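You operate a simulated robot arm through the tools that you are given. There is no shell and no other tool. Be economical: measure what you need, move in short steps, check, and stop when the job is done.

You are at the controls of a simulated two-armed robot. One attempt, no reset.

## Task
Swap the orange box in the tower drawer for the green box in chest drawer 2.
Fine: unlock the chest, shut both drawers afterwards and lock it again. Where these are worked on the way, their far stop is far enough and under half their travel is too little: tower drawer.

Only the result counts: the job must be done as asked and must still hold three seconds after the hand-in. Knocking over, shifting, dropping, spilling or breaking anything else fails it.

## Robot
Two 7-joint arms with fingered hands on one trunk, on a base that drives. Base frame: it is fixed to the floor where the robot stands at the start and does not move with it; the origin is under the middle of the robot, x ahead of it, y to its left, z up. Readings come in mm, degrees, newtons and seconds.
The left shoulder is at the start at [70, 169, 1369], the right one opposite. With the tool pointing down near the work surface each hand reaches from about 100 to 640 mm from the robot's upright axis, wherever it stands, measured 20 degrees to its own side. Places, roughly: chest drawer two [500, -200, 900]; chest key [400, 0, 1300]; inside of the chest drawer two [500, -200, 900]; inside of the tower drawer [700, -100, 1400]; orange box (5x6x4 cm) [700, -100, 1400]; tower drawer [600, -100, 1400]. Payload 3.4 kg a hand.
Tool frame (each hand has its own): the origin (TCP) lies between the finger pads and is the grasp point; the fingertips stand 23 mm ahead of it; z points along the fingers, y is the line along which they close. The gripper opens to 116 mm. The gripper's body begins 65 mm behind the TCP. The gripper is a hand of 4 fingers: y runs from the thumb to the fingers, the wrist lies at [0, 0, -211] in the tool frame, and closing takes about 1.5 s.
Orientation is told as [roll, pitch, yaw] about the base's x, y, z axes, in that order, counted from this pose: with the fingers straight down and closing along the base's y, the tool's x points along the base's -x, its y along +y and its z along -z.

## Interface
- The arms move only by the tool jog_arm. It takes "left_plan", "right_plan" or both (then of equal length, played together; a hand with none holds still); each is a list of rows, each a list of 7 numbers: the finger opening in mm, from 0 to 116, then the shift along the tool's x, y, z in units of 100 mm (1.0 is 100 mm), then the turn, a rotation vector about the tool's x, y, z in units of 45 degrees (1.0 is 45 degrees). In form: [[hand, x, y, z, rx, ry, rz], ...]. A call has 1 to 12 rows; each row is the pose to reach, as a shift and turn from the pose commanded when the call began, along the tool's axes at that moment. A call with a number of a shift or a turn outside -1 to 1 is refused whole. A row lasts 0.2 s, in which the tool goes at most 50 mm and 8.6 degrees; a call with a longer step from one row to the next is refused whole, and so is a gripper value outside its range. Where a pose cannot be reached the arm comes as near as it can. A force on the tool above 40 N (or 10 N above the force at the start of the call, whichever is more), or a blocked arm, ends the call early, and 0.2 s more pass. Each finger travels about 153 mm/s and halts on what it meets, pressing with about 23 N; the grip force reading is that of the motor and also rises with nothing between the fingers. The clock runs only during rows and for 0.2 s after the last one: add rows that repeat a pose to give the fingers time. It gives the time, the measured TCP pose, the force on the tool (base axes), the opening and the grip force at its end, in the units of the frame above (readings bear some noise), with the torque about the TCP (base axes, N m) and any sound that the robot's microphone picked up.
- Cameras (640 x 400 px; columns grow to the right, rows downward): "scene" is now at [140.8, 9, 1607.4]; the picture's right is [0.09, -1.00, 0.00], its down [-0.49, -0.04, -0.87] and it looks along [0.87, 0.08, -0.49] (base axes); focal length 214 px, centre (320, 200). "left" rides on the left gripper at [-69, 1, -90] in its tool frame; the picture's right is [-0.01, -1.00, 0.00], its down [0.79, -0.01, -0.61] and it looks along [0.61, -0.01, 0.79] (tool axes); focal length 251 px, centre (320, 200). "right" rides on the right gripper at [69, 1, -90] in its tool frame; the picture's right is [-0.01, 1.00, 0.00], its down [-0.80, -0.01, -0.61] and it looks along [-0.61, -0.01, 0.80] (tool axes); focal length 251 px, centre (320, 200). There is no depth. A picture from a camera that has moved, and an enlarged one, comes with that camera's place and axes in the base frame and with its lens.
- grab_frame(camera): a new picture of that camera. It takes no simulated time.
- lift_body(by): slides the trunk up (or, below 0, down) by that many mm; the arms and the scene camera ride with it, the base frame stays. It gives what a move gives, with no picture.
- steer(legs): drives the robot by 1 to 6 legs, each [ahead, left, turn to the left] in mm, mm and degrees, along the robot's own axes; the way and the turn of a leg run together, so that a leg with both is an arc; at most 1500 mm and 180 degrees a leg. The arms and the cameras ride along, it lands a little off, and it stops where it bumps. It gives what a move gives.
- grasp_type(shape, hand): the hand has 4 fingers and takes this shape, open, in about a second: jaw (thumb against the fingers, like two jaws); tri (thumb and two fingers); tip (a fingertip pinch); poke (one finger out to press); point (the index stretched); flat (the hand flat); cup (the hand cupped); fist (a fist). The gripper value then closes the fingers along that shape, each until it touches; the sizes above hold for jaw. It gives what a move gives, with no picture.
- pan_tilt(pan, tilt): turns the head with the scene camera to pan (to the left, within 86 degrees either way) and tilt (down, from -29 to 69), counted from straight ahead of the robot. It gives what a move gives.
- enlarge(camera, box): a new picture of the part [left, top, right, bottom] of that camera's present view, enlarged. It takes no simulated time.
- job_done(): hands the job in; it is judged then, once.

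Go step by step. Nothing tells you exact positions but the pictures and the camera data: compare them with the known pose of the tool, close in by small moves and look again before you grip or let go. The budget is 120 turns and 92 pictures, counting those below and the enlarged ones. Unless the task says otherwise, let go and move clear before handing in, and close with one line.

The tools are called after ">>>" as a command line: name --argument value ..., lists and objects as JSON in quotes. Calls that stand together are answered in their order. jog_arm: Moves the arms, as the interface text tells. Its arguments: {"type":"object","properties":{"left_plan":{"type":"array"},"right_plan":{"type":"array"}},"required":[]} The other tools are called the same way: lift_body (by) slides the trunk up or down; grasp_type (shape, hand) gives the hand a shape; steer (legs) drives the base; pan_tilt (pan, tilt) turns the head that bears the scene camera; grab_frame (camera) takes a picture; enlarge (camera, box) takes an enlarged picture of a part of a camera's view; job_done () hands the job in.

At the start:

```text
t: 0.0
left_tcp_pos: [379.3, 255.6, 1485.0]
left_tcp_rot: [0.0, 0.0, 0.0]
left_ft_force: [0.0, 0.3, 0.7]
left_moment: [0.02, -0.03, 0.03]
left_width: 115.8
left_grasp_force: 0.0
left_shape: jaw
right_tcp_pos: [340.5, -64.4, 1579.4]
right_tcp_rot: [0.3, -0.2, 0.0]
right_ft_force: [0.5, 0.5, -0.5]
right_moment: [0.01, -0.02, -0.02]
right_width: 115.8
right_grasp_force: 0.1
right_shape: jaw
trunk travel left (down, up): [-876.0, 64.0]
robot x, y, heading: [-1.5, 1.1, 0.1]
head pan, tilt: [5.3, 29.2]
```

scene: 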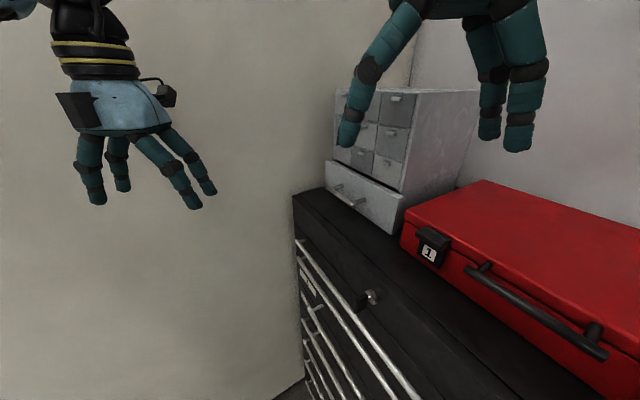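
right: 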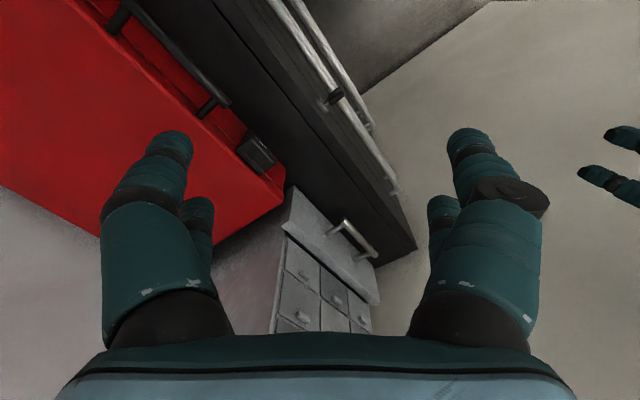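
left: 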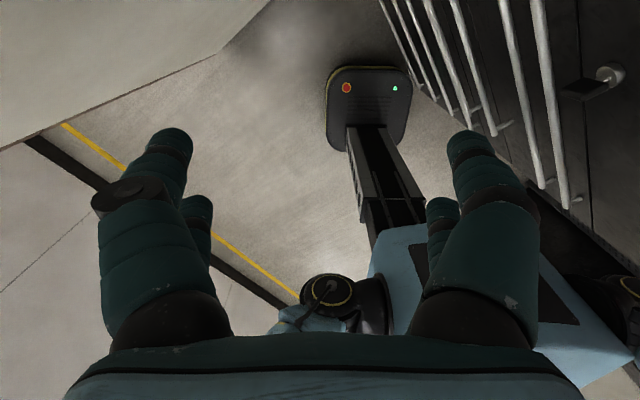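

The chest stands at an angle to the robot, with the tower and a red case on top of it. I'll look around with the head before moving.

>>> pan_tilt --pan -30 --tilt 50

>>> grab_frame --camera "scene"

>>> enlarge --camera "right" --box '[200, 100, 440, 340]'

```text
t: 1.0
left_tcp_pos: [378.8, 257.2, 1484.1]
left_tcp_rot: [-0.1, 0.0, 0.1]
left_ft_force: [0.3, -0.3, 0.2]
left_moment: [-0.01, -0.01, -0.03]
left_width: 115.7
left_grasp_force: 0.0
left_shape: jaw
right_tcp_pos: [340.8, -63.7, 1578.9]
right_tcp_rot: [0.2, -0.3, 0.1]
right_ft_force: [0.0, 0.0, -0.1]
right_moment: [-0.02, 0.0, 0.0]
right_width: 115.8
right_grasp_force: 0.0
right_shape: jaw
trunk travel left (down, up): [-876.0, 64.0]
robot x, y, heading: [0.2, -1.1, -0.1]
head pan, tilt: [-30.0, 50.0]
```

```text
88 pictures are left
camera scene: at [117.2, -37.6, 1576.7], right [-0.5, -0.87, 0.0], down [-0.66, 0.38, -0.64], along [0.56, -0.32, -0.77], focal length 214 px, centre (320, 200)
```

scene: 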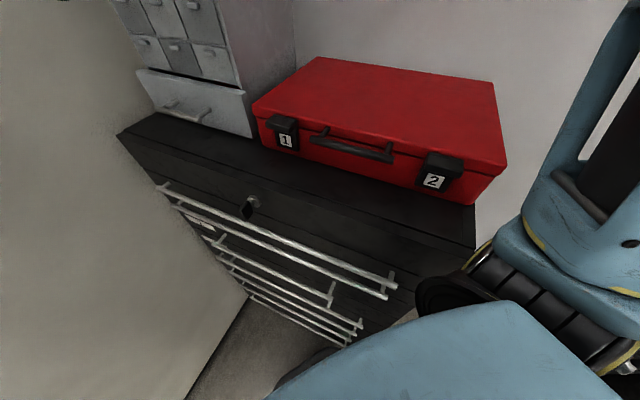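

```text
1.67 times, centred on (320, 220) of right
camera zoom: at [271.2, -62.4, 1669.4], right [0.01, 1.0, 0.0], down [0.79, -0.01, 0.61], along [0.61, 0.0, -0.79], focal length 419 px, centre (320, 167)
```

zoom: 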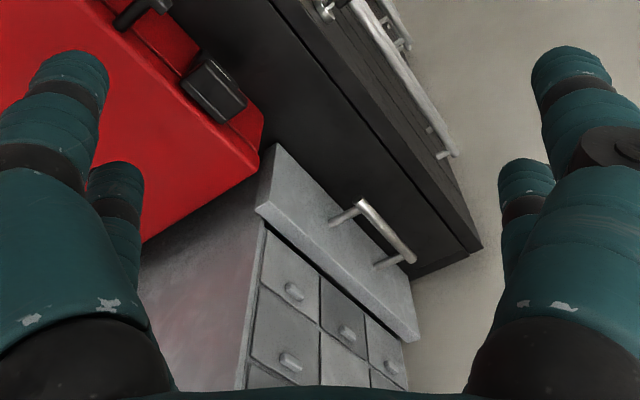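

The key sits near (374,-51,1299) and the chest front runs at about 37° to my y axis. I'll back off and turn to face it at about -53°, keeping clear of the left wall.

>>> steer --legs '[[-250, 200, 0], [0, 0, -53], [0, 200, 0]]'

>>> pan_tilt --pan 0 --tilt 35

>>> grab_frame --camera "scene"

```text
t: 6.8
left_tcp_pos: [338.6, 158.5, 1485.6]
left_tcp_rot: [0.2, -0.1, -53.9]
left_ft_force: [-1.1, 0.0, -0.8]
left_moment: [0.02, -0.03, -0.02]
left_width: 115.8
left_grasp_force: 0.1
left_shape: jaw
right_tcp_pos: [56.9, 2.0, 1579.6]
right_tcp_rot: [0.4, -0.2, -54.1]
right_ft_force: [-0.6, -0.4, 0.1]
right_moment: [0.05, -0.02, 0.0]
right_width: 115.8
right_grasp_force: 0.1
right_shape: jaw
trunk travel left (down, up): [-876.0, 64.0]
robot x, y, heading: [-87.2, 318.7, -54.0]
head pan, tilt: [-30.0, 50.0]
```

```text
t: 7.7
left_tcp_pos: [344.2, 163.7, 1484.2]
left_tcp_rot: [-0.1, 0.0, -54.0]
left_ft_force: [0.5, -0.3, -0.5]
left_moment: [0.0, 0.01, 0.01]
left_width: 115.7
left_grasp_force: 0.0
left_shape: jaw
right_tcp_pos: [62.9, 6.5, 1579.9]
right_tcp_rot: [0.1, -0.2, -54.1]
right_ft_force: [0.0, 0.1, -0.5]
right_moment: [0.01, 0.02, -0.01]
right_width: 115.7
right_grasp_force: 0.1
right_shape: jaw
trunk travel left (down, up): [-876.0, 64.0]
robot x, y, heading: [-88.9, 315.8, -54.3]
head pan, tilt: [0.0, 35.0]
```

```text
86 pictures are left
camera scene: at [-4.7, 209.2, 1598.4], right [-0.81, -0.59, 0.0], down [-0.34, 0.46, -0.82], along [0.48, -0.66, -0.57], focal length 214 px, centre (320, 200)
```

scene: 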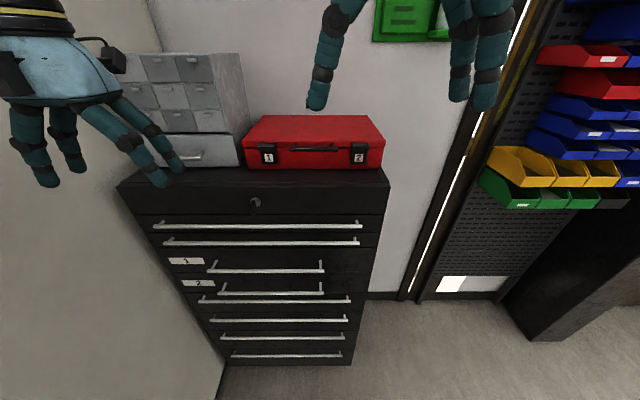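

I'm now facing the chest nearly square-on. I'll zoom in on the key, the drawers and the tower.

>>> enlarge --camera "scene" --box '[215, 180, 295, 230]'

>>> enlarge --camera "scene" --box '[150, 210, 390, 360]'

>>> enlarge --camera "scene" --box '[110, 40, 270, 180]'

```text
8.00 times, centred on (255, 205) of scene
camera zoom: at [-4.7, 209.2, 1598.4], right [-0.81, -0.59, 0.0], down [-0.34, 0.46, -0.82], along [0.48, -0.66, -0.57], focal length 1716 px, centre (840, 160)
```

zoom: 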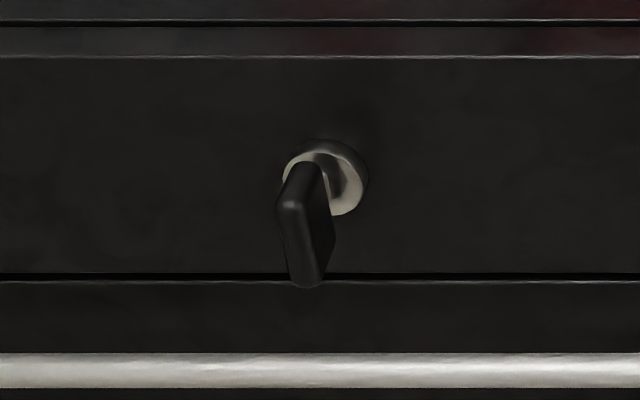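

```text
2.67 times, centred on (270, 285) of scene
camera zoom: at [-4.7, 209.2, 1598.4], right [-0.81, -0.59, 0.0], down [-0.34, 0.46, -0.82], along [0.48, -0.66, -0.57], focal length 572 px, centre (453, -27)
```

zoom: 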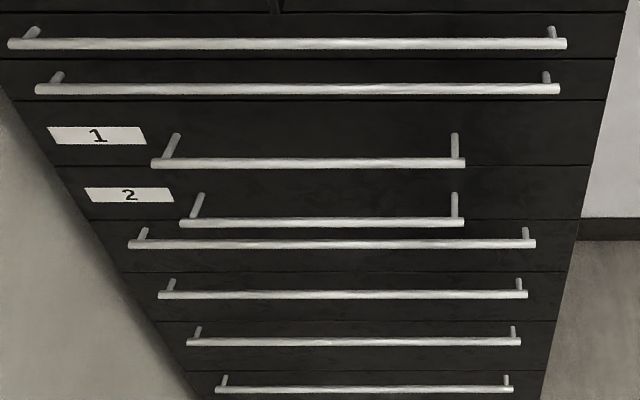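

```text
2.86 times, centred on (190, 110) of scene
camera zoom: at [-4.7, 209.2, 1598.4], right [-0.81, -0.59, 0.0], down [-0.34, 0.46, -0.82], along [0.48, -0.66, -0.57], focal length 613 px, centre (691, 457)
```

zoom: 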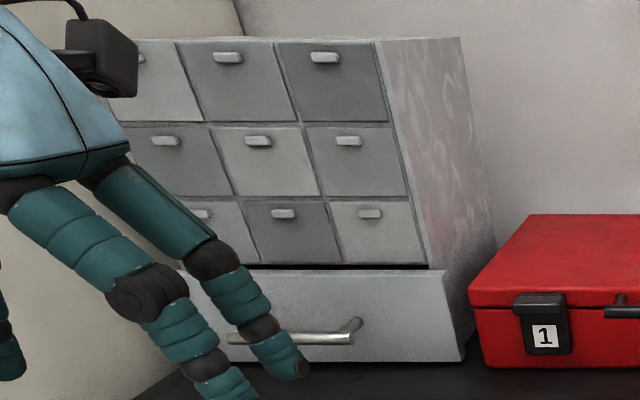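

I'll use the left hand on the key. First I swing its fingers to point forward at the chest while moving right and down.

>>> jog_arm --left_plan '[[80, -0.08, -0.15, 0.16, 0, -0.17, 0], [80, -0.16, -0.3, 0.33, 0, -0.34, 0], [80, -0.24, -0.45, 0.5, 0, -0.51, 0], [80, -0.32, -0.6, 0.66, 0, -0.68, 0], [80, -0.4, -0.75, 0.83, 0, -0.85, 0], [80, -0.5, -0.9, 1.0, 0, -1.0, 0]]'

```text
t: 9.1
left_tcp_pos: [299.3, 68.9, 1383.3]
left_tcp_rot: [-0.1, -45.2, -54.0]
left_ft_force: [-0.4, -0.1, -1.2]
left_moment: [0.01, 0.02, 0.04]
left_width: 80.7
left_grasp_force: 0.0
left_shape: jaw
right_tcp_pos: [61.1, 3.9, 1579.5]
right_tcp_rot: [0.2, -0.1, -54.1]
right_ft_force: [0.3, -0.4, -0.8]
right_moment: [-0.02, -0.03, -0.01]
right_width: 116.0
right_grasp_force: 0.0
right_shape: jaw
trunk travel left (down, up): [-876.0, 64.0]
robot x, y, heading: [-88.0, 318.3, -54.2]
head pan, tilt: [0.0, 35.0]
```

>>> jog_arm --left_plan '[[60, 0.12, 0, 0.12, 0, -0.17, 0], [60, 0.24, 0, 0.24, 0, -0.34, 0], [60, 0.36, 0, 0.36, 0, -0.51, 0], [60, 0.49, 0, 0.49, 0, -0.68, 0], [60, 0.62, 0, 0.62, 0, -0.85, 0], [60, 0.74, 0, 0.74, 0, -1.0, 0]]'

>>> grab_frame --camera "left"

>>> grab_frame --camera "scene"

```text
t: 10.5
left_tcp_pos: [319.0, 6.8, 1303.8]
left_tcp_rot: [-0.6, -81.9, -53.0]
left_ft_force: [0.1, -0.6, -0.5]
left_moment: [0.02, 0.04, 0.01]
left_width: 60.6
left_grasp_force: 0.0
left_shape: jaw
left hand out of reach, approached as far as the arm can: row 2, 3, 4, 5, 6
right_tcp_pos: [60.7, 6.9, 1580.4]
right_tcp_rot: [0.1, -0.3, -54.0]
right_ft_force: [-0.2, 0.2, 0.4]
right_moment: [-0.02, 0.0, -0.01]
right_width: 116.0
right_grasp_force: 0.0
right_shape: jaw
trunk travel left (down, up): [-876.0, 64.0]
robot x, y, heading: [-88.0, 317.5, -53.9]
head pan, tilt: [0.0, 35.0]
```

```text
82 pictures are left
camera left: at [274.2, 72.4, 1383.9], right [-0.8, -0.59, 0.01], down [-0.43, 0.57, -0.7], along [0.41, -0.57, -0.71], focal length 251 px, centre (320, 200)
```

left: 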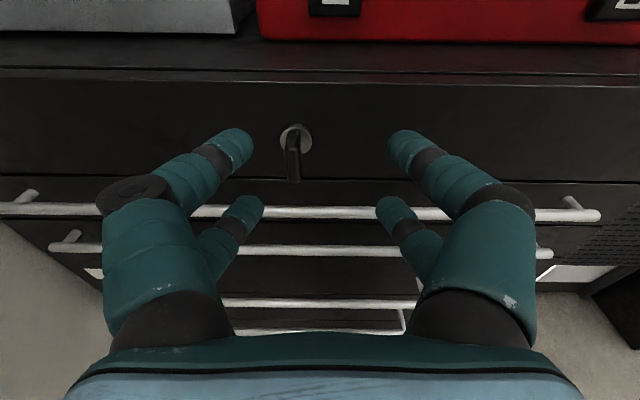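

```text
81 pictures are left
camera scene: at [-7.2, 209.8, 1598.6], right [-0.81, -0.59, 0.0], down [-0.34, 0.46, -0.82], along [0.48, -0.66, -0.57], focal length 214 px, centre (320, 200)
```

scene: 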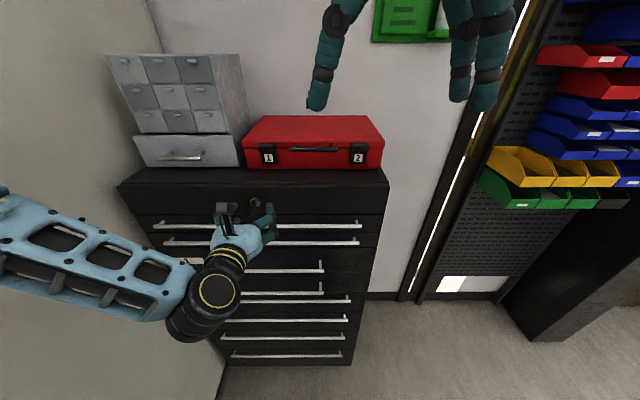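

The arm was folded too tightly to finish that rotation, so I'll test with a 40 mm forward move and see which reference pose it uses.

>>> jog_arm --left_plan '[[60, 0, 0, 0.2, 0, 0, 0], [60, 0, 0, 0.4, 0, 0, 0], [60, 0, 0, 0.4, 0, 0, 0]]'

```text
t: 11.3
left_tcp_pos: [327.0, -1.0, 1303.9]
left_tcp_rot: [0.0, -81.3, -53.4]
left_ft_force: [0.0, 0.5, -0.5]
left_moment: [-0.01, 0.01, 0.02]
left_width: 60.5
left_grasp_force: 0.0
left_shape: jaw
left hand out of reach, approached as far as the arm can: row 1, 2, 3
right_tcp_pos: [60.4, 5.8, 1578.9]
right_tcp_rot: [0.2, -0.2, -54.2]
right_ft_force: [-0.3, 0.0, -0.1]
right_moment: [0.04, -0.02, 0.0]
right_width: 116.0
right_grasp_force: 0.1
right_shape: jaw
trunk travel left (down, up): [-876.0, 64.0]
robot x, y, heading: [-83.0, 319.9, -53.9]
head pan, tilt: [0.0, 35.0]
```

>>> steer --legs '[[-120, 0, 0]]'

>>> lift_body --by -150

>>> jog_arm --left_plan '[[60, -0.4, 0, 0.2, 0, 0, 0], [60, -0.8, 0, 0.4, 0, 0, 0], [60, -1.0, 0, 0.6, 0, 0, 0], [60, -1.0, 0, 0.8, 0, 0, 0], [60, -1.0, 0, 0.8, 0, 0, 0]]'

>>> grab_frame --camera "scene"

```text
t: 12.6
left_tcp_pos: [260.5, 92.1, 1301.9]
left_tcp_rot: [-0.2, -81.4, -53.3]
left_ft_force: [-0.6, -0.2, 0.3]
left_moment: [0.02, 0.01, 0.03]
left_width: 60.4
left_grasp_force: 0.2
left_shape: jaw
right_tcp_pos: [-5.0, 97.6, 1579.5]
right_tcp_rot: [0.3, -0.1, -54.2]
right_ft_force: [-0.1, -0.3, 0.1]
right_moment: [0.03, 0.02, 0.0]
right_width: 116.0
right_grasp_force: 0.0
right_shape: jaw
trunk travel left (down, up): [-876.0, 64.0]
robot x, y, heading: [-153.0, 413.6, -53.9]
head pan, tilt: [0.0, 35.0]
```

```text
t: 14.3
left_tcp_pos: [256.7, 95.6, 1155.0]
left_tcp_rot: [-0.3, -81.5, -53.3]
left_ft_force: [0.3, 0.1, -0.1]
left_moment: [0.0, -0.01, 0.04]
left_width: 60.7
left_grasp_force: 0.0
left_shape: jaw
right_tcp_pos: [-8.9, 101.3, 1429.7]
right_tcp_rot: [0.3, -0.2, -54.2]
right_ft_force: [-0.3, 0.0, 0.0]
right_moment: [0.0, -0.03, 0.02]
right_width: 115.7
right_grasp_force: 0.1
right_shape: jaw
trunk travel left (down, up): [-726.0, 214.0]
robot x, y, heading: [-153.7, 416.5, -54.1]
head pan, tilt: [0.0, 35.0]
```

```text
t: 15.5
left_tcp_pos: [313.9, 19.8, 1241.6]
left_tcp_rot: [-0.5, -81.5, -53.1]
left_ft_force: [-0.1, 0.2, -0.5]
left_moment: [0.02, 0.0, -0.01]
left_width: 60.6
left_grasp_force: 0.1
left_shape: jaw
right_tcp_pos: [-8.4, 102.7, 1430.1]
right_tcp_rot: [0.2, -0.2, -54.1]
right_ft_force: [-0.2, 0.6, 0.8]
right_moment: [-0.02, -0.01, 0.01]
right_width: 116.0
right_grasp_force: 0.1
right_shape: jaw
trunk travel left (down, up): [-726.0, 214.0]
robot x, y, heading: [-157.2, 414.2, -54.3]
head pan, tilt: [0.0, 35.0]
```

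```text
80 pictures are left
camera scene: at [-76.2, 305.3, 1448.5], right [-0.81, -0.59, 0.0], down [-0.34, 0.46, -0.82], along [0.48, -0.66, -0.57], focal length 214 px, centre (320, 200)
```

scene: 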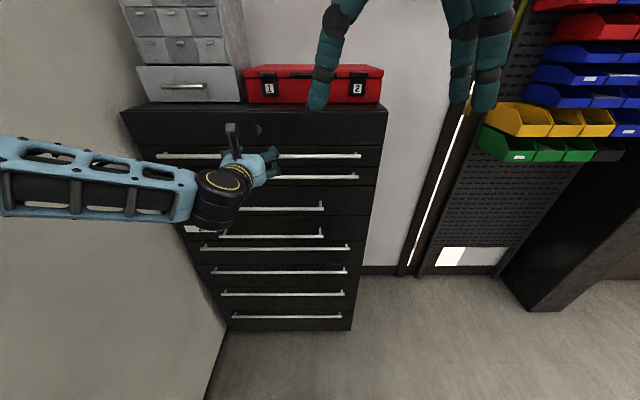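

>>> jog_arm --left_plan '[[60, -0.2, 0.09, 0.07, 0, -0.1, 0], [60, -0.4, 0.18, 0.14, 0, -0.19, 0], [60, -0.4, 0.18, 0.14, 0, -0.19, 0]]'

>>> grab_frame --camera "left"

```text
t: 16.3
left_tcp_pos: [341.0, 15.2, 1277.6]
left_tcp_rot: [-178.2, -89.9, 124.5]
left_ft_force: [-0.7, -0.6, 0.1]
left_moment: [-0.01, 0.04, 0.0]
left_width: 60.3
left_grasp_force: 0.1
left_shape: jaw
right_tcp_pos: [-8.7, 101.4, 1430.4]
right_tcp_rot: [0.3, -0.3, -54.1]
right_ft_force: [-0.2, 0.3, 0.4]
right_moment: [0.05, 0.0, -0.01]
right_width: 115.7
right_grasp_force: 0.0
right_shape: jaw
trunk travel left (down, up): [-726.0, 214.0]
robot x, y, heading: [-157.1, 416.1, -53.9]
head pan, tilt: [0.0, 35.0]
```

```text
79 pictures are left
camera left: at [287.9, 88.2, 1345.0], right [-0.8, -0.59, 0.01], down [-0.37, 0.48, -0.8], along [0.47, -0.64, -0.61], focal length 251 px, centre (320, 200)
```

left: 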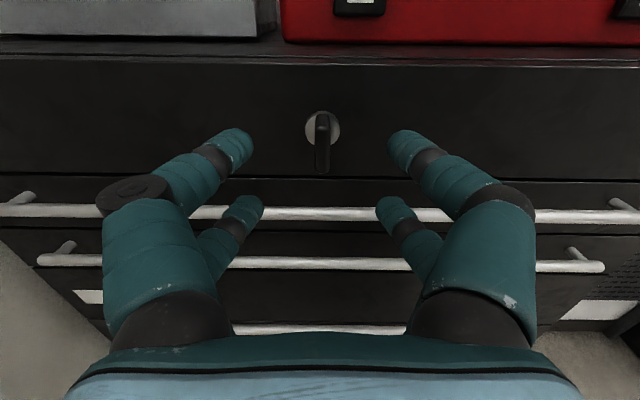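

The hand is lined up with the key, so I'll move forward 50 mm and close.

>>> jog_arm --left_plan '[[60, 0, 0.01, 0.17, 0, 0, 0], [60, 0, 0.02, 0.34, 0, 0, 0], [60, 0, 0.02, 0.5, 0, 0, 0], [60, 0, 0.02, 0.5, 0, 0, 0]]'

>>> grab_frame --camera "left"

```text
t: 17.3
left_tcp_pos: [371.8, -23.8, 1277.6]
left_tcp_rot: [-158.1, -89.9, 104.6]
left_ft_force: [0.2, 0.5, -0.5]
left_moment: [0.01, 0.01, -0.01]
left_width: 60.3
left_grasp_force: 0.1
left_shape: jaw
right_tcp_pos: [-8.2, 103.0, 1430.2]
right_tcp_rot: [0.2, -0.2, -54.2]
right_ft_force: [-0.1, -0.8, 0.3]
right_moment: [-0.01, -0.01, -0.01]
right_width: 115.7
right_grasp_force: 0.0
right_shape: jaw
trunk travel left (down, up): [-726.0, 214.0]
robot x, y, heading: [-157.6, 416.5, -54.2]
head pan, tilt: [0.0, 35.0]
```

```text
78 pictures are left
camera left: at [318.8, 48.8, 1344.6], right [-0.8, -0.59, 0.01], down [-0.37, 0.48, -0.8], along [0.47, -0.64, -0.61], focal length 251 px, centre (320, 200)
```

left: 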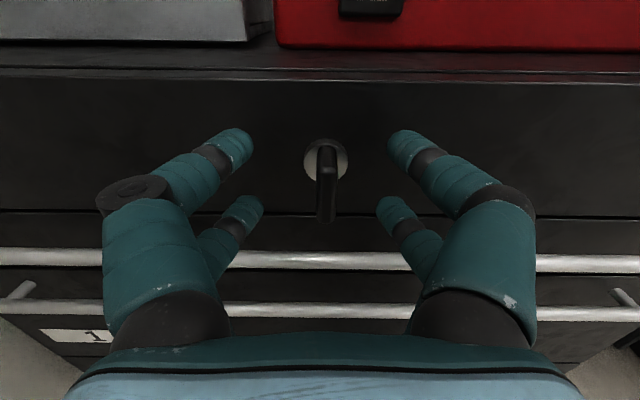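

>>> jog_arm --left_plan '[[30, 0, -0.02, 0, 0, 0, 0], [20, 0, -0.02, 0, 0, 0, 0], [0, 0, -0.02, 0, 0, 0, 0], [0, 0, -0.02, 0, 0, 0, 0], [0, 0, -0.02, 0, 0, 0, 0], [0, 0, -0.02, 0, 0, 0, 0]]'

>>> grab_frame --camera "left"

```text
t: 18.7
left_tcp_pos: [371.1, -25.2, 1278.1]
left_tcp_rot: [-148.0, -89.8, 94.5]
left_ft_force: [4.4, -2.7, 8.4]
left_moment: [-0.09, -0.06, 0.06]
left_width: 0.7
left_grasp_force: 22.9
left_shape: jaw
right_tcp_pos: [-8.5, 101.6, 1429.8]
right_tcp_rot: [0.2, -0.2, -54.2]
right_ft_force: [0.1, 0.4, 0.5]
right_moment: [0.01, -0.02, 0.0]
right_width: 116.0
right_grasp_force: 0.0
right_shape: jaw
trunk travel left (down, up): [-726.0, 214.0]
robot x, y, heading: [-158.7, 415.2, -53.8]
head pan, tilt: [0.0, 35.0]
```

```text
77 pictures are left
camera left: at [317.4, 48.0, 1345.2], right [-0.8, -0.59, 0.01], down [-0.37, 0.48, -0.8], along [0.47, -0.64, -0.61], focal length 251 px, centre (320, 200)
```

left: 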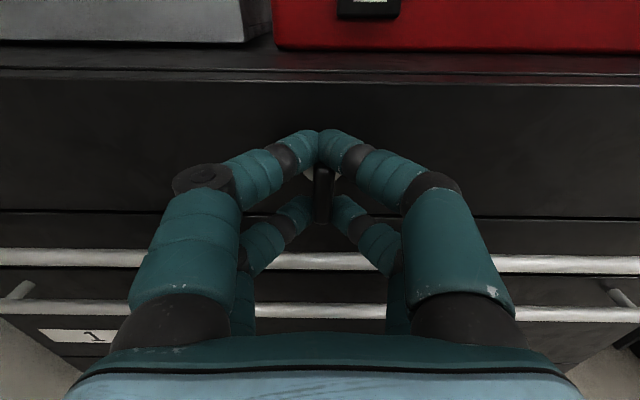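

>>> enlarge --camera "left" --box '[240, 110, 400, 240]'

```text
3.08 times, centred on (320, 175) of left
camera zoom: at [317.4, 48.0, 1345.2], right [-0.8, -0.59, 0.01], down [-0.37, 0.48, -0.8], along [0.47, -0.64, -0.61], focal length 774 px, centre (320, 277)
```

zoom: 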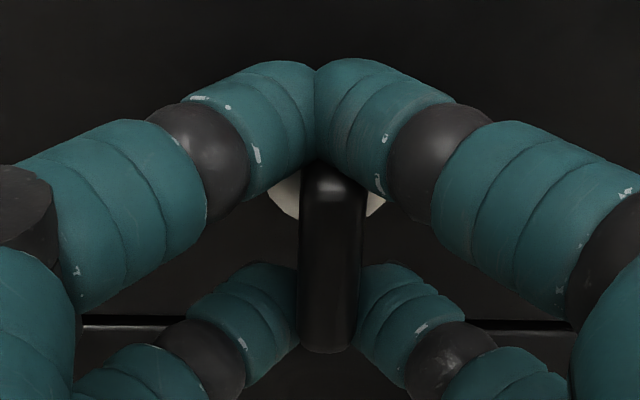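

The lower finger pair grips the key's bow. I'll try turning it clockwise in a small step.

>>> jog_arm --left_plan '[[0, 0, -0.02, 0, 0, 0, 0.15], [0, 0, -0.02, 0, 0, 0, 0.3], [0, 0, -0.02, 0, 0, 0, 0.45], [0, 0, -0.02, 0, 0, 0, 0.6]]'

>>> enlarge --camera "left" --box '[240, 110, 400, 240]'

```text
t: 19.7
left_tcp_pos: [368.0, -27.0, 1278.6]
left_tcp_rot: [90.3, -63.0, -143.7]
left_ft_force: [4.9, -1.2, 6.7]
left_moment: [-0.09, -0.08, 0.02]
left_width: 0.9
left_grasp_force: 23.4
left_shape: jaw
right_tcp_pos: [-7.9, 102.3, 1429.1]
right_tcp_rot: [0.2, -0.2, -54.2]
right_ft_force: [-0.8, -0.4, -0.3]
right_moment: [-0.03, 0.02, 0.01]
right_width: 115.8
right_grasp_force: 0.0
right_shape: jaw
trunk travel left (down, up): [-726.0, 214.0]
robot x, y, heading: [-160.7, 415.9, -54.1]
head pan, tilt: [0.0, 35.0]
```

```text
3.08 times, centred on (320, 175) of left
camera zoom: at [290.5, 28.0, 1338.3], right [-0.72, -0.53, -0.45], down [-0.07, 0.7, -0.71], along [0.69, -0.48, -0.54], focal length 774 px, centre (320, 277)
```

zoom: 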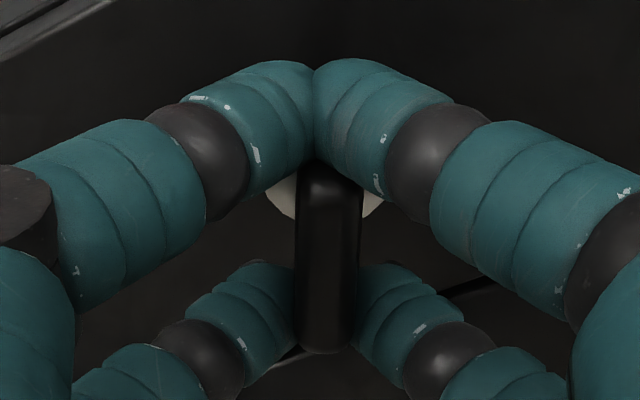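

The key turns with the hand at little force, so I'll keep turning clockwise.

>>> jog_arm --left_plan '[[0, 0, 0, 0, 0, 0, 0.17], [0, 0, 0, 0, 0, 0, 0.34], [0, 0, 0, 0, 0, 0, 0.51], [0, 0, 0, 0, 0, 0, 0.68], [0, 0, 0, 0, 0, 0, 0.85], [0, 0, 0, 0, 0, 0, 1.0]]'

```text
t: 21.1
left_tcp_pos: [365.7, -27.8, 1278.8]
left_tcp_rot: [89.9, -17.8, -143.6]
left_ft_force: [-2.2, -1.9, -1.4]
left_moment: [-0.01, 0.04, -0.05]
left_width: 0.9
left_grasp_force: 23.3
left_shape: jaw
right_tcp_pos: [-9.6, 101.4, 1429.0]
right_tcp_rot: [0.3, -0.2, -54.1]
right_ft_force: [0.2, -0.6, 0.9]
right_moment: [0.01, 0.01, -0.03]
right_width: 115.9
right_grasp_force: 0.0
right_shape: jaw
trunk travel left (down, up): [-726.0, 214.0]
robot x, y, heading: [-154.4, 419.9, -54.0]
head pan, tilt: [0.0, 35.0]
```

>>> enlarge --camera "left" --box '[240, 110, 400, 240]'

>>> enlarge --camera "scene" --box '[200, 80, 320, 180]'

```text
3.08 times, centred on (320, 175) of left
camera zoom: at [261.2, 6.0, 1297.9], right [-0.25, -0.19, -0.95], down [0.25, 0.94, -0.25], along [0.94, -0.3, -0.19], focal length 774 px, centre (320, 277)
```

zoom: 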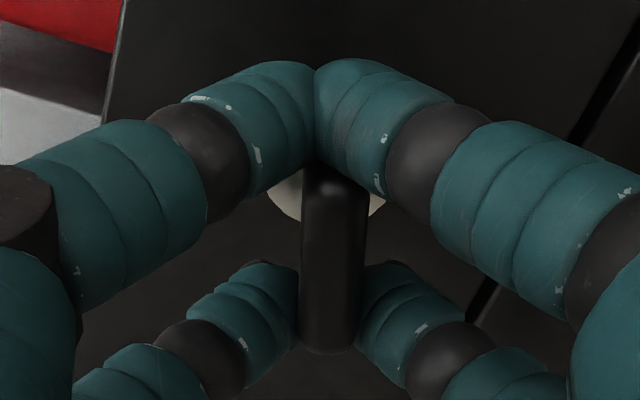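

```text
4.00 times, centred on (260, 130) of scene
camera zoom: at [-76.7, 304.0, 1448.3], right [-0.81, -0.59, 0.0], down [-0.34, 0.47, -0.82], along [0.48, -0.66, -0.57], focal length 858 px, centre (560, 480)
```

zoom: 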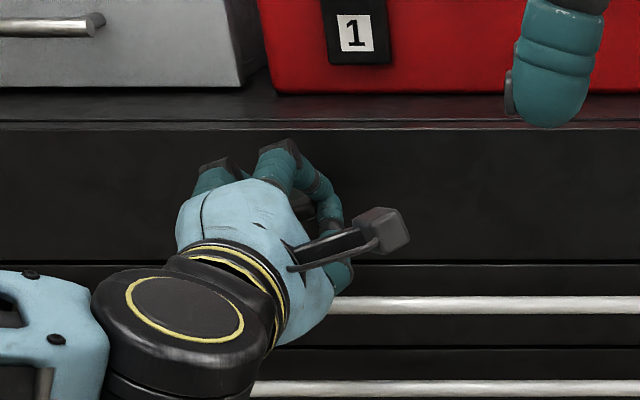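

>>> jog_arm --left_plan '[[0, 0, 0, 0, 0, 0, 0.13], [0, 0, 0, 0, 0, 0, 0.26], [0, 0, 0, 0, 0, 0, 0.4], [0, 0, 0, 0, 0, 0, 0.45], [0, 0, 0, 0, 0, 0, 0.5]]'

>>> enlarge --camera "left" --box '[240, 110, 400, 240]'

```text
t: 22.3
left_tcp_pos: [366.3, -28.6, 1278.6]
left_tcp_rot: [89.9, 4.6, -143.6]
left_ft_force: [-7.1, -0.4, -10.5]
left_moment: [-0.02, 0.49, 0.0]
left_width: 0.3
left_grasp_force: 22.4
left_shape: jaw
right_tcp_pos: [-9.9, 100.7, 1429.6]
right_tcp_rot: [0.2, -0.2, -54.2]
right_ft_force: [-0.5, -0.6, 0.3]
right_moment: [0.04, 0.03, 0.01]
right_width: 115.8
right_grasp_force: 0.1
right_shape: jaw
trunk travel left (down, up): [-726.0, 214.0]
robot x, y, heading: [-157.1, 413.6, -54.2]
head pan, tilt: [0.0, 35.0]
```

```text
3.08 times, centred on (320, 175) of left
camera zoom: at [257.8, 3.3, 1271.6], right [0.06, 0.04, -1.0], down [0.28, 0.96, 0.06], along [0.96, -0.28, 0.04], focal length 774 px, centre (320, 277)
```

zoom: 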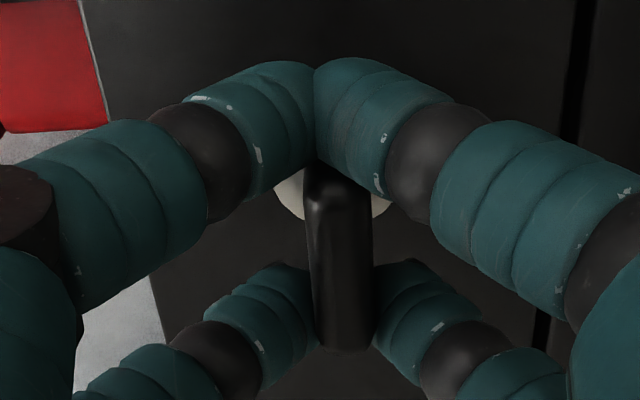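

The key reached a stop at about 90° and the torque rose. I'll release it and retreat.

>>> jog_arm --left_plan '[[0, 0, 0, 0, 0, 0, -0.08], [40, 0, 0, 0, 0, 0, -0.08], [60, 0, 0, 0, 0, 0, -0.08], [60, 0, 0, 0, 0, 0, -0.08], [60, 0, 0, -0.3, 0, 0, -0.08], [60, 0, 0, -0.6, 0, 0, -0.08], [60, 0, 0, -1.0, 0, 0, -0.08]]'

>>> grab_frame --camera "left"

```text
t: 23.9
left_tcp_pos: [306.1, 52.0, 1281.0]
left_tcp_rot: [90.0, 0.9, -143.5]
left_ft_force: [0.4, 0.4, -0.4]
left_moment: [0.0, -0.01, 0.03]
left_width: 59.6
left_grasp_force: 0.2
left_shape: jaw
right_tcp_pos: [-10.4, 102.5, 1429.7]
right_tcp_rot: [0.2, -0.2, -54.2]
right_ft_force: [-0.5, 0.9, -0.5]
right_moment: [0.04, 0.01, 0.01]
right_width: 116.0
right_grasp_force: 0.1
right_shape: jaw
trunk travel left (down, up): [-726.0, 214.0]
robot x, y, heading: [-159.0, 414.0, -54.5]
head pan, tilt: [0.0, 35.0]
```

```text
71 pictures are left
camera left: at [198.1, 84.8, 1277.5], right [0.01, 0.0, -1.0], down [0.28, 0.96, 0.0], along [0.96, -0.28, 0.01], focal length 251 px, centre (320, 200)
```

left: 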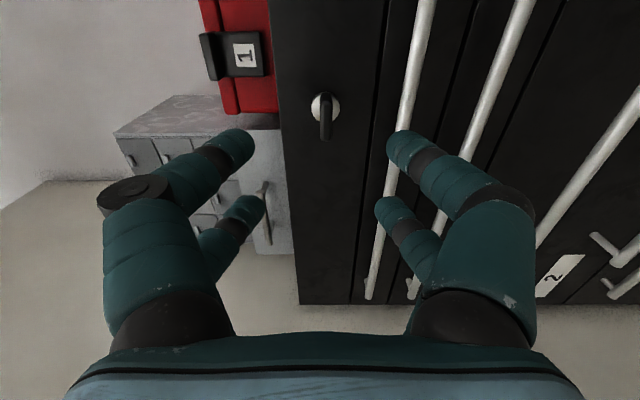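

The key now lies horizontal, so the chest should be unlocked. Next I go for the tower drawer: raise the trunk, shift left and look.

>>> lift_body --by 120

>>> steer --legs '[[0, 150, 0]]'

>>> pan_tilt --pan 10 --tilt 25

>>> grab_frame --camera "scene"

>>> grab_frame --camera "left"

```text
t: 25.4
left_tcp_pos: [308.3, 50.8, 1399.4]
left_tcp_rot: [89.9, 1.0, -143.4]
left_ft_force: [0.2, -0.6, -1.0]
left_moment: [0.01, 0.0, -0.02]
left_width: 59.6
left_grasp_force: 0.2
left_shape: jaw
right_tcp_pos: [-8.6, 101.8, 1549.3]
right_tcp_rot: [0.2, -0.2, -54.1]
right_ft_force: [-0.2, 0.2, 0.4]
right_moment: [0.04, -0.01, 0.01]
right_width: 116.2
right_grasp_force: 0.0
right_shape: jaw
trunk travel left (down, up): [-846.0, 94.0]
robot x, y, heading: [-158.9, 418.0, -54.1]
head pan, tilt: [0.0, 35.0]
```

```text
t: 27.0
left_tcp_pos: [400.3, 121.7, 1403.6]
left_tcp_rot: [90.1, 2.4, -143.9]
left_ft_force: [-0.1, 0.4, -0.1]
left_moment: [0.06, 0.0, 0.01]
left_width: 59.6
left_grasp_force: 0.1
left_shape: jaw
right_tcp_pos: [81.8, 173.1, 1548.7]
right_tcp_rot: [1.5, -0.4, -54.6]
right_ft_force: [0.5, 0.4, -0.2]
right_moment: [-0.02, 0.03, -0.02]
right_width: 115.9
right_grasp_force: 0.2
right_shape: jaw
trunk travel left (down, up): [-846.0, 94.0]
robot x, y, heading: [-39.4, 503.4, -54.5]
head pan, tilt: [0.0, 35.0]
stopped in leg 1: the robot was blocked; the commanded pose is now the measured one
```

```text
t: 27.7
left_tcp_pos: [401.1, 120.3, 1403.1]
left_tcp_rot: [90.0, 2.4, -143.9]
left_ft_force: [-0.6, 0.2, 0.4]
left_moment: [-0.01, 0.01, -0.01]
left_width: 59.3
left_grasp_force: 0.0
left_shape: jaw
right_tcp_pos: [82.8, 171.1, 1548.2]
right_tcp_rot: [1.6, -0.3, -54.4]
right_ft_force: [0.1, 0.2, -0.9]
right_moment: [0.0, -0.03, -0.01]
right_width: 115.9
right_grasp_force: 0.1
right_shape: jaw
trunk travel left (down, up): [-846.0, 94.0]
robot x, y, heading: [-37.1, 504.7, -54.3]
head pan, tilt: [10.0, 25.0]
```

```text
70 pictures are left
camera scene: at [30.5, 381.9, 1584.5], right [-0.7, -0.71, -0.02], down [-0.28, 0.31, -0.91], along [0.66, -0.63, -0.42], focal length 214 px, centre (320, 200)
```

scene: 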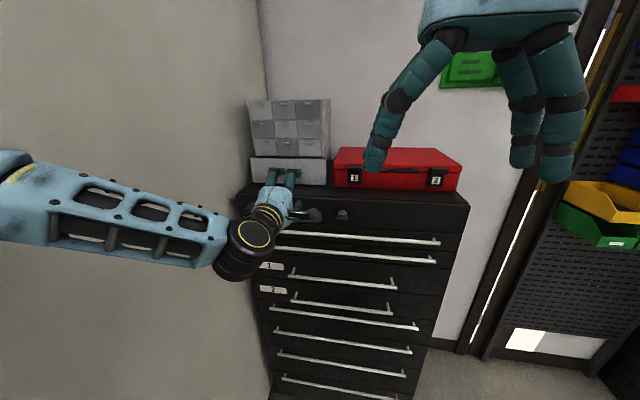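

```text
69 pictures are left
camera left: at [293.2, 154.2, 1399.2], right [0.03, 0.02, -1.0], down [0.28, 0.96, 0.02], along [0.96, -0.28, 0.02], focal length 251 px, centre (320, 200)
```

left: 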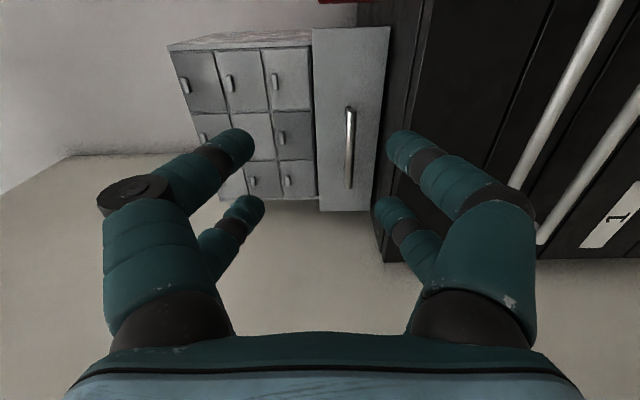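

The elbow touched the wall, so I'll back off 60 mm to the right. Then I raise the trunk and pitch the hand 40° down so it can pinch the tower handle at about (605,-8,1367) from above and in front.

>>> steer --legs '[[0, -60, 0]]'

>>> lift_body --by 80

>>> jog_arm --left_plan '[[60, 0.1, 0, 0.1, 0.17, 0, 0], [60, 0.25, 0, 0.25, 0.34, 0, 0], [60, 0.4, 0, 0.4, 0.51, 0, 0], [60, 0.55, 0, 0.55, 0.68, 0, 0], [60, 0.7, 0, 0.7, 0.85, 0, 0], [60, 0.8, 0, 0.8, 0.89, 0, 0]]'

>>> grab_frame --camera "scene"

>>> grab_frame --camera "left"

```text
t: 28.7
left_tcp_pos: [384.4, 107.5, 1399.9]
left_tcp_rot: [89.9, 0.6, -143.8]
left_ft_force: [1.5, 0.2, 0.5]
left_moment: [0.01, 0.03, -0.04]
left_width: 59.7
left_grasp_force: 0.1
left_shape: jaw
right_tcp_pos: [68.6, 159.6, 1550.4]
right_tcp_rot: [-0.1, -0.2, -54.3]
right_ft_force: [0.1, 0.5, -0.6]
right_moment: [-0.03, 0.04, 0.03]
right_width: 115.8
right_grasp_force: 0.1
right_shape: jaw
trunk travel left (down, up): [-846.0, 94.0]
robot x, y, heading: [-87.0, 471.4, -54.6]
head pan, tilt: [10.0, 25.0]
```

```text
t: 29.8
left_tcp_pos: [377.6, 101.7, 1478.7]
left_tcp_rot: [89.9, 0.9, -143.8]
left_ft_force: [0.2, -0.3, -0.1]
left_moment: [-0.01, -0.01, 0.02]
left_width: 59.6
left_grasp_force: 0.2
left_shape: jaw
right_tcp_pos: [62.5, 154.3, 1629.3]
right_tcp_rot: [0.1, -0.2, -54.4]
right_ft_force: [0.0, 0.0, -0.3]
right_moment: [-0.01, -0.01, -0.01]
right_width: 116.0
right_grasp_force: 0.0
right_shape: jaw
trunk travel left (down, up): [-926.0, 14.0]
robot x, y, heading: [-84.2, 470.2, -54.4]
head pan, tilt: [10.0, 25.0]
```

```text
t: 31.2
left_tcp_pos: [491.8, 86.2, 1480.0]
left_tcp_rot: [50.0, 0.9, -143.8]
left_ft_force: [-0.2, -0.7, 0.0]
left_moment: [-0.01, 0.02, -0.01]
left_width: 59.6
left_grasp_force: 0.0
left_shape: jaw
right_tcp_pos: [64.7, 154.8, 1629.1]
right_tcp_rot: [0.2, -0.3, -54.4]
right_ft_force: [-0.4, 0.4, 0.2]
right_moment: [0.02, 0.01, 0.03]
right_width: 116.0
right_grasp_force: 0.1
right_shape: jaw
trunk travel left (down, up): [-926.0, 14.0]
robot x, y, heading: [-81.8, 470.3, -54.3]
head pan, tilt: [10.0, 25.0]
```

```text
68 pictures are left
camera scene: at [12.4, 364.8, 1664.1], right [-0.7, -0.71, 0.0], down [-0.3, 0.3, -0.91], along [0.65, -0.63, -0.42], focal length 214 px, centre (320, 200)
```

scene: 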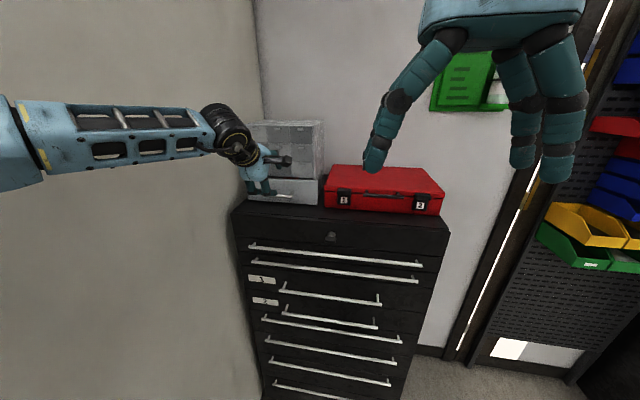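

```text
67 pictures are left
camera left: at [396.1, 100.4, 1535.3], right [-0.38, 0.52, -0.76], down [0.36, 0.84, 0.4], along [0.85, -0.12, -0.51], focal length 251 px, centre (320, 200)
```

left: 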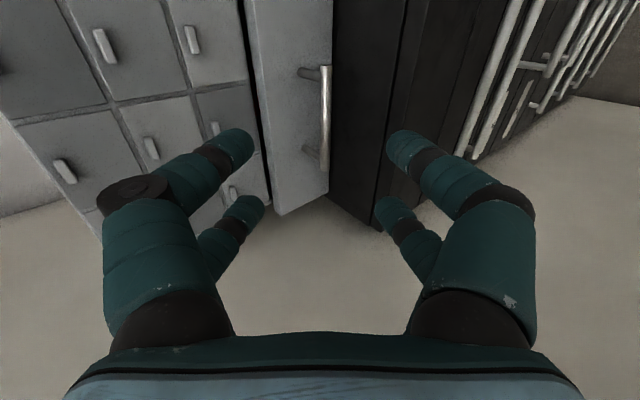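

The handle is at about (585,0,1366). I'll move in along the tool axis about 95 mm, shifting 25 mm left, and check.

>>> jog_arm --left_plan '[[44, 0.1, 0, 0.25, 0, 0, 0], [44, 0.2, -0.02, 0.5, 0, 0, 0], [44, 0.25, -0.04, 0.75, 0, 0, 0], [44, 0.25, -0.04, 0.95, 0, 0, 0], [44, 0.25, -0.04, 0.95, 0, 0, 0]]'

>>> grab_frame --camera "left"

```text
t: 32.4
left_tcp_pos: [554.5, 43.0, 1415.9]
left_tcp_rot: [50.0, 1.0, -143.8]
left_ft_force: [-1.1, -0.4, -0.6]
left_moment: [0.01, -0.01, 0.04]
left_width: 44.2
left_grasp_force: 0.1
left_shape: jaw
right_tcp_pos: [63.7, 155.1, 1629.7]
right_tcp_rot: [0.2, -0.2, -54.3]
right_ft_force: [0.1, 0.1, 0.2]
right_moment: [0.02, -0.01, 0.03]
right_width: 116.3
right_grasp_force: 0.1
right_shape: jaw
trunk travel left (down, up): [-926.0, 14.0]
robot x, y, heading: [-87.9, 471.7, -54.4]
head pan, tilt: [10.0, 25.0]
```

```text
66 pictures are left
camera left: at [458.6, 58.2, 1471.8], right [-0.38, 0.52, -0.77], down [0.36, 0.84, 0.4], along [0.85, -0.13, -0.51], focal length 251 px, centre (320, 200)
```

left: 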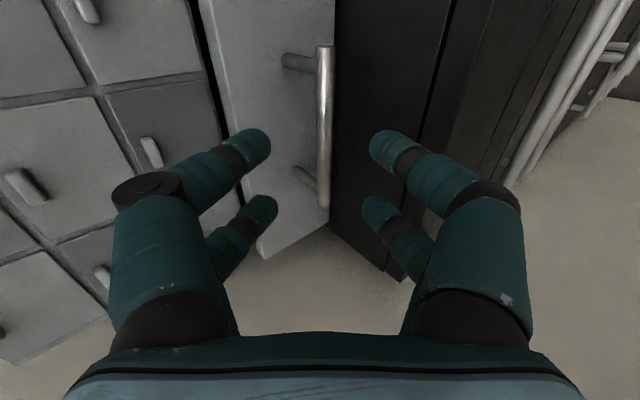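

>>> jog_arm --left_plan '[[44, 0, -0.02, 0.25, 0, 0, 0], [44, 0, -0.03, 0.45, 0, 0, 0], [44, 0, -0.03, 0.55, 0, 0, 0], [44, 0, -0.03, 0.55, 0, 0, 0]]'

>>> grab_frame --camera "left"

>>> enlarge --camera "scene" --box '[210, 90, 350, 220]'

```text
t: 33.4
left_tcp_pos: [573.6, 21.9, 1378.2]
left_tcp_rot: [50.0, 1.0, -143.9]
left_ft_force: [-0.8, 0.0, 0.6]
left_moment: [-0.01, 0.0, 0.02]
left_width: 44.4
left_grasp_force: 0.1
left_shape: jaw
left hand out of reach, approached as far as the arm can: row 2, 3, 4
right_tcp_pos: [62.8, 155.9, 1629.9]
right_tcp_rot: [0.1, -0.2, -54.4]
right_ft_force: [-0.5, -0.5, -0.1]
right_moment: [-0.02, 0.0, 0.0]
right_width: 116.0
right_grasp_force: 0.0
right_shape: jaw
trunk travel left (down, up): [-926.0, 14.0]
robot x, y, heading: [-82.4, 467.7, -54.5]
head pan, tilt: [10.0, 25.0]
```

```text
65 pictures are left
camera left: at [477.3, 36.3, 1434.1], right [-0.38, 0.52, -0.77], down [0.36, 0.84, 0.4], along [0.85, -0.13, -0.5], focal length 251 px, centre (320, 200)
```

left: 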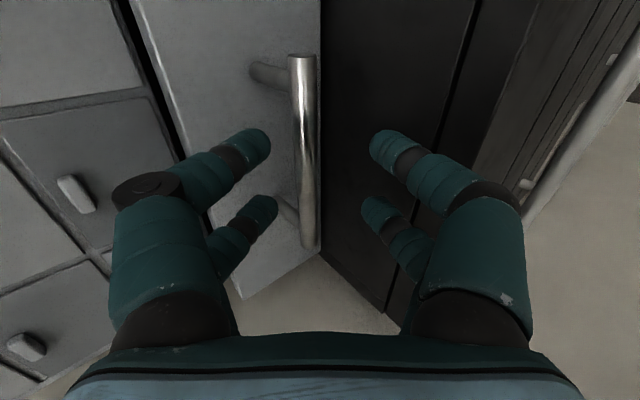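

```text
3.08 times, centred on (280, 155) of scene
camera zoom: at [10.7, 366.3, 1664.3], right [-0.7, -0.71, 0.0], down [-0.3, 0.3, -0.91], along [0.65, -0.63, -0.42], focal length 660 px, centre (443, 338)
```

zoom: 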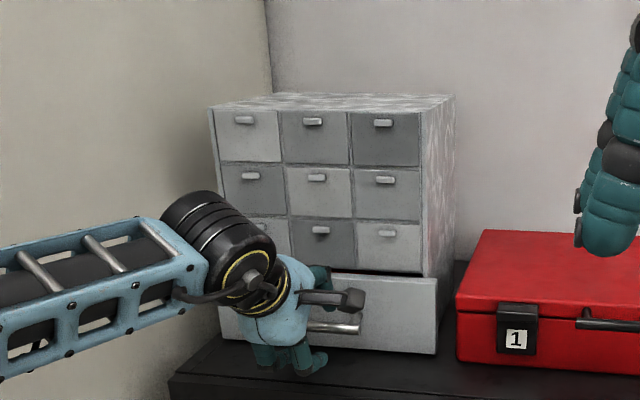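

The arm is at its reach limit, and the bar is still about 45 mm ahead and 20 mm below the TCP. I'll drive forward a little and continue.

>>> lift_body --by -10

>>> steer --legs '[[25, 0, 0]]'

>>> grab_frame --camera "left"

```text
t: 34.0
left_tcp_pos: [574.6, 21.7, 1368.1]
left_tcp_rot: [50.0, 1.0, -143.7]
left_ft_force: [-0.7, 0.0, 0.1]
left_moment: [0.04, -0.01, -0.02]
left_width: 44.2
left_grasp_force: 0.1
left_shape: jaw
right_tcp_pos: [63.4, 156.5, 1619.6]
right_tcp_rot: [0.2, -0.2, -54.4]
right_ft_force: [-0.6, -0.6, 0.0]
right_moment: [0.0, 0.04, -0.03]
right_width: 116.1
right_grasp_force: 0.1
right_shape: jaw
trunk travel left (down, up): [-916.0, 24.0]
robot x, y, heading: [-82.8, 468.7, -54.4]
head pan, tilt: [10.0, 25.0]
```

```text
t: 34.8
left_tcp_pos: [584.8, 4.8, 1372.6]
left_tcp_rot: [50.3, 1.0, -143.8]
left_ft_force: [-0.5, -0.3, 0.1]
left_moment: [-0.02, -0.01, 0.02]
left_width: 43.9
left_grasp_force: 0.0
left_shape: jaw
right_tcp_pos: [73.6, 139.3, 1621.3]
right_tcp_rot: [0.3, -0.5, -54.4]
right_ft_force: [1.0, -0.3, -0.1]
right_moment: [-0.04, 0.0, 0.02]
right_width: 115.9
right_grasp_force: 0.0
right_shape: jaw
trunk travel left (down, up): [-916.0, 24.0]
robot x, y, heading: [-69.1, 450.6, -54.1]
head pan, tilt: [10.0, 25.0]
```

```text
63 pictures are left
camera left: at [489.3, 20.5, 1426.7], right [-0.37, 0.52, -0.77], down [0.36, 0.85, 0.4], along [0.86, -0.13, -0.5], focal length 251 px, centre (320, 200)
```

left: 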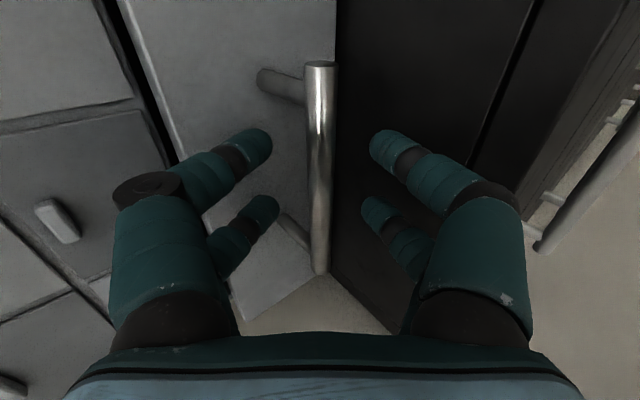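

>>> jog_arm --left_plan '[[44, 0, 0, 0.12, 0, 0, 0], [44, 0, 0, 0.26, 0, 0, 0], [44, 0, 0, 0.26, 0, 0, 0]]'

>>> grab_frame --camera "left"

```text
t: 35.6
left_tcp_pos: [591.7, 4.1, 1355.2]
left_tcp_rot: [50.2, 1.0, -143.9]
left_ft_force: [-4.0, 0.9, 10.4]
left_moment: [0.08, 0.19, 0.01]
left_width: 39.9
left_grasp_force: 0.2
left_shape: jaw
left hand out of reach, approached as far as the arm can: row 1, 2, 3
right_tcp_pos: [73.8, 137.7, 1621.2]
right_tcp_rot: [0.2, -0.3, -54.4]
right_ft_force: [-1.0, 0.4, -0.8]
right_moment: [0.03, 0.0, 0.01]
right_width: 115.7
right_grasp_force: 0.1
right_shape: jaw
trunk travel left (down, up): [-916.0, 24.0]
robot x, y, heading: [-71.2, 447.7, -54.6]
head pan, tilt: [10.0, 25.0]
```

```text
62 pictures are left
camera left: at [494.6, 19.3, 1411.2], right [-0.37, 0.52, -0.77], down [0.36, 0.85, 0.4], along [0.86, -0.13, -0.5], focal length 251 px, centre (320, 200)
```

left: 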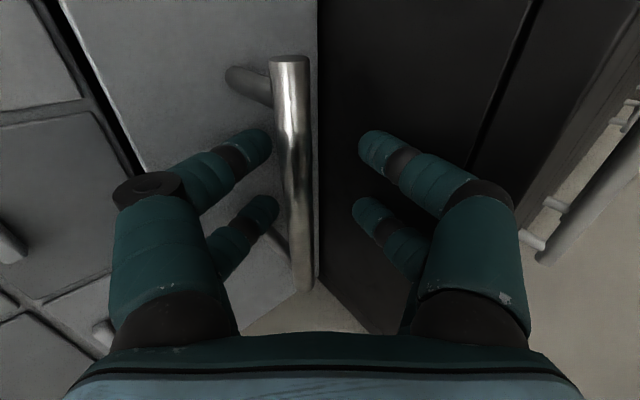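

The lower fingertips just touch the chest top. I'll lift 10 mm and drive forward about 22 mm instead.

>>> lift_body --by 10

>>> steer --legs '[[22, 0, 0]]'

>>> grab_frame --camera "left"

```text
t: 36.2
left_tcp_pos: [594.7, 4.2, 1362.6]
left_tcp_rot: [50.1, 1.0, -143.8]
left_ft_force: [-1.5, 1.5, -0.1]
left_moment: [0.01, -0.01, -0.01]
left_width: 42.5
left_grasp_force: 0.0
left_shape: jaw
right_tcp_pos: [77.6, 136.6, 1629.6]
right_tcp_rot: [0.2, -0.3, -54.3]
right_ft_force: [0.2, 0.3, -0.2]
right_moment: [0.0, 0.02, -0.04]
right_width: 115.7
right_grasp_force: 0.1
right_shape: jaw
trunk travel left (down, up): [-926.0, 14.0]
robot x, y, heading: [-69.3, 450.6, -54.2]
head pan, tilt: [10.0, 25.0]
```

```text
t: 37.0
left_tcp_pos: [601.6, -5.4, 1369.7]
left_tcp_rot: [50.6, 1.0, -143.8]
left_ft_force: [-13.5, 21.2, 7.6]
left_moment: [-0.26, -0.17, 0.04]
left_width: 39.6
left_grasp_force: 0.1
left_shape: jaw
right_tcp_pos: [82.2, 129.7, 1633.4]
right_tcp_rot: [0.3, -0.8, -54.4]
right_ft_force: [-1.3, 0.5, -0.8]
right_moment: [0.01, 0.01, -0.02]
right_width: 116.1
right_grasp_force: 0.0
right_shape: jaw
trunk travel left (down, up): [-926.0, 14.0]
robot x, y, heading: [-58.3, 433.9, -54.1]
head pan, tilt: [10.0, 25.0]
```

```text
61 pictures are left
camera left: at [504.2, 10.4, 1424.4], right [-0.37, 0.51, -0.77], down [0.36, 0.85, 0.39], along [0.86, -0.13, -0.5], focal length 251 px, centre (320, 200)
```

left: 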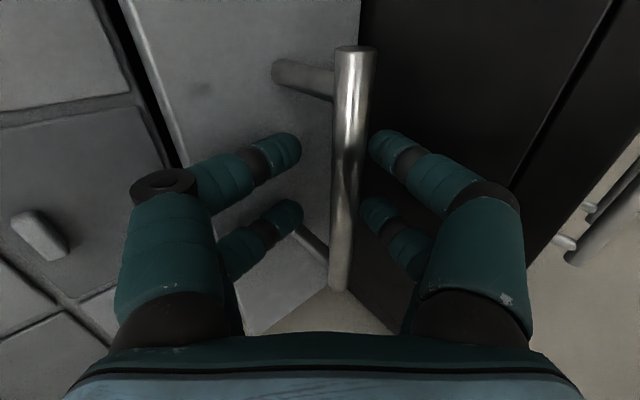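

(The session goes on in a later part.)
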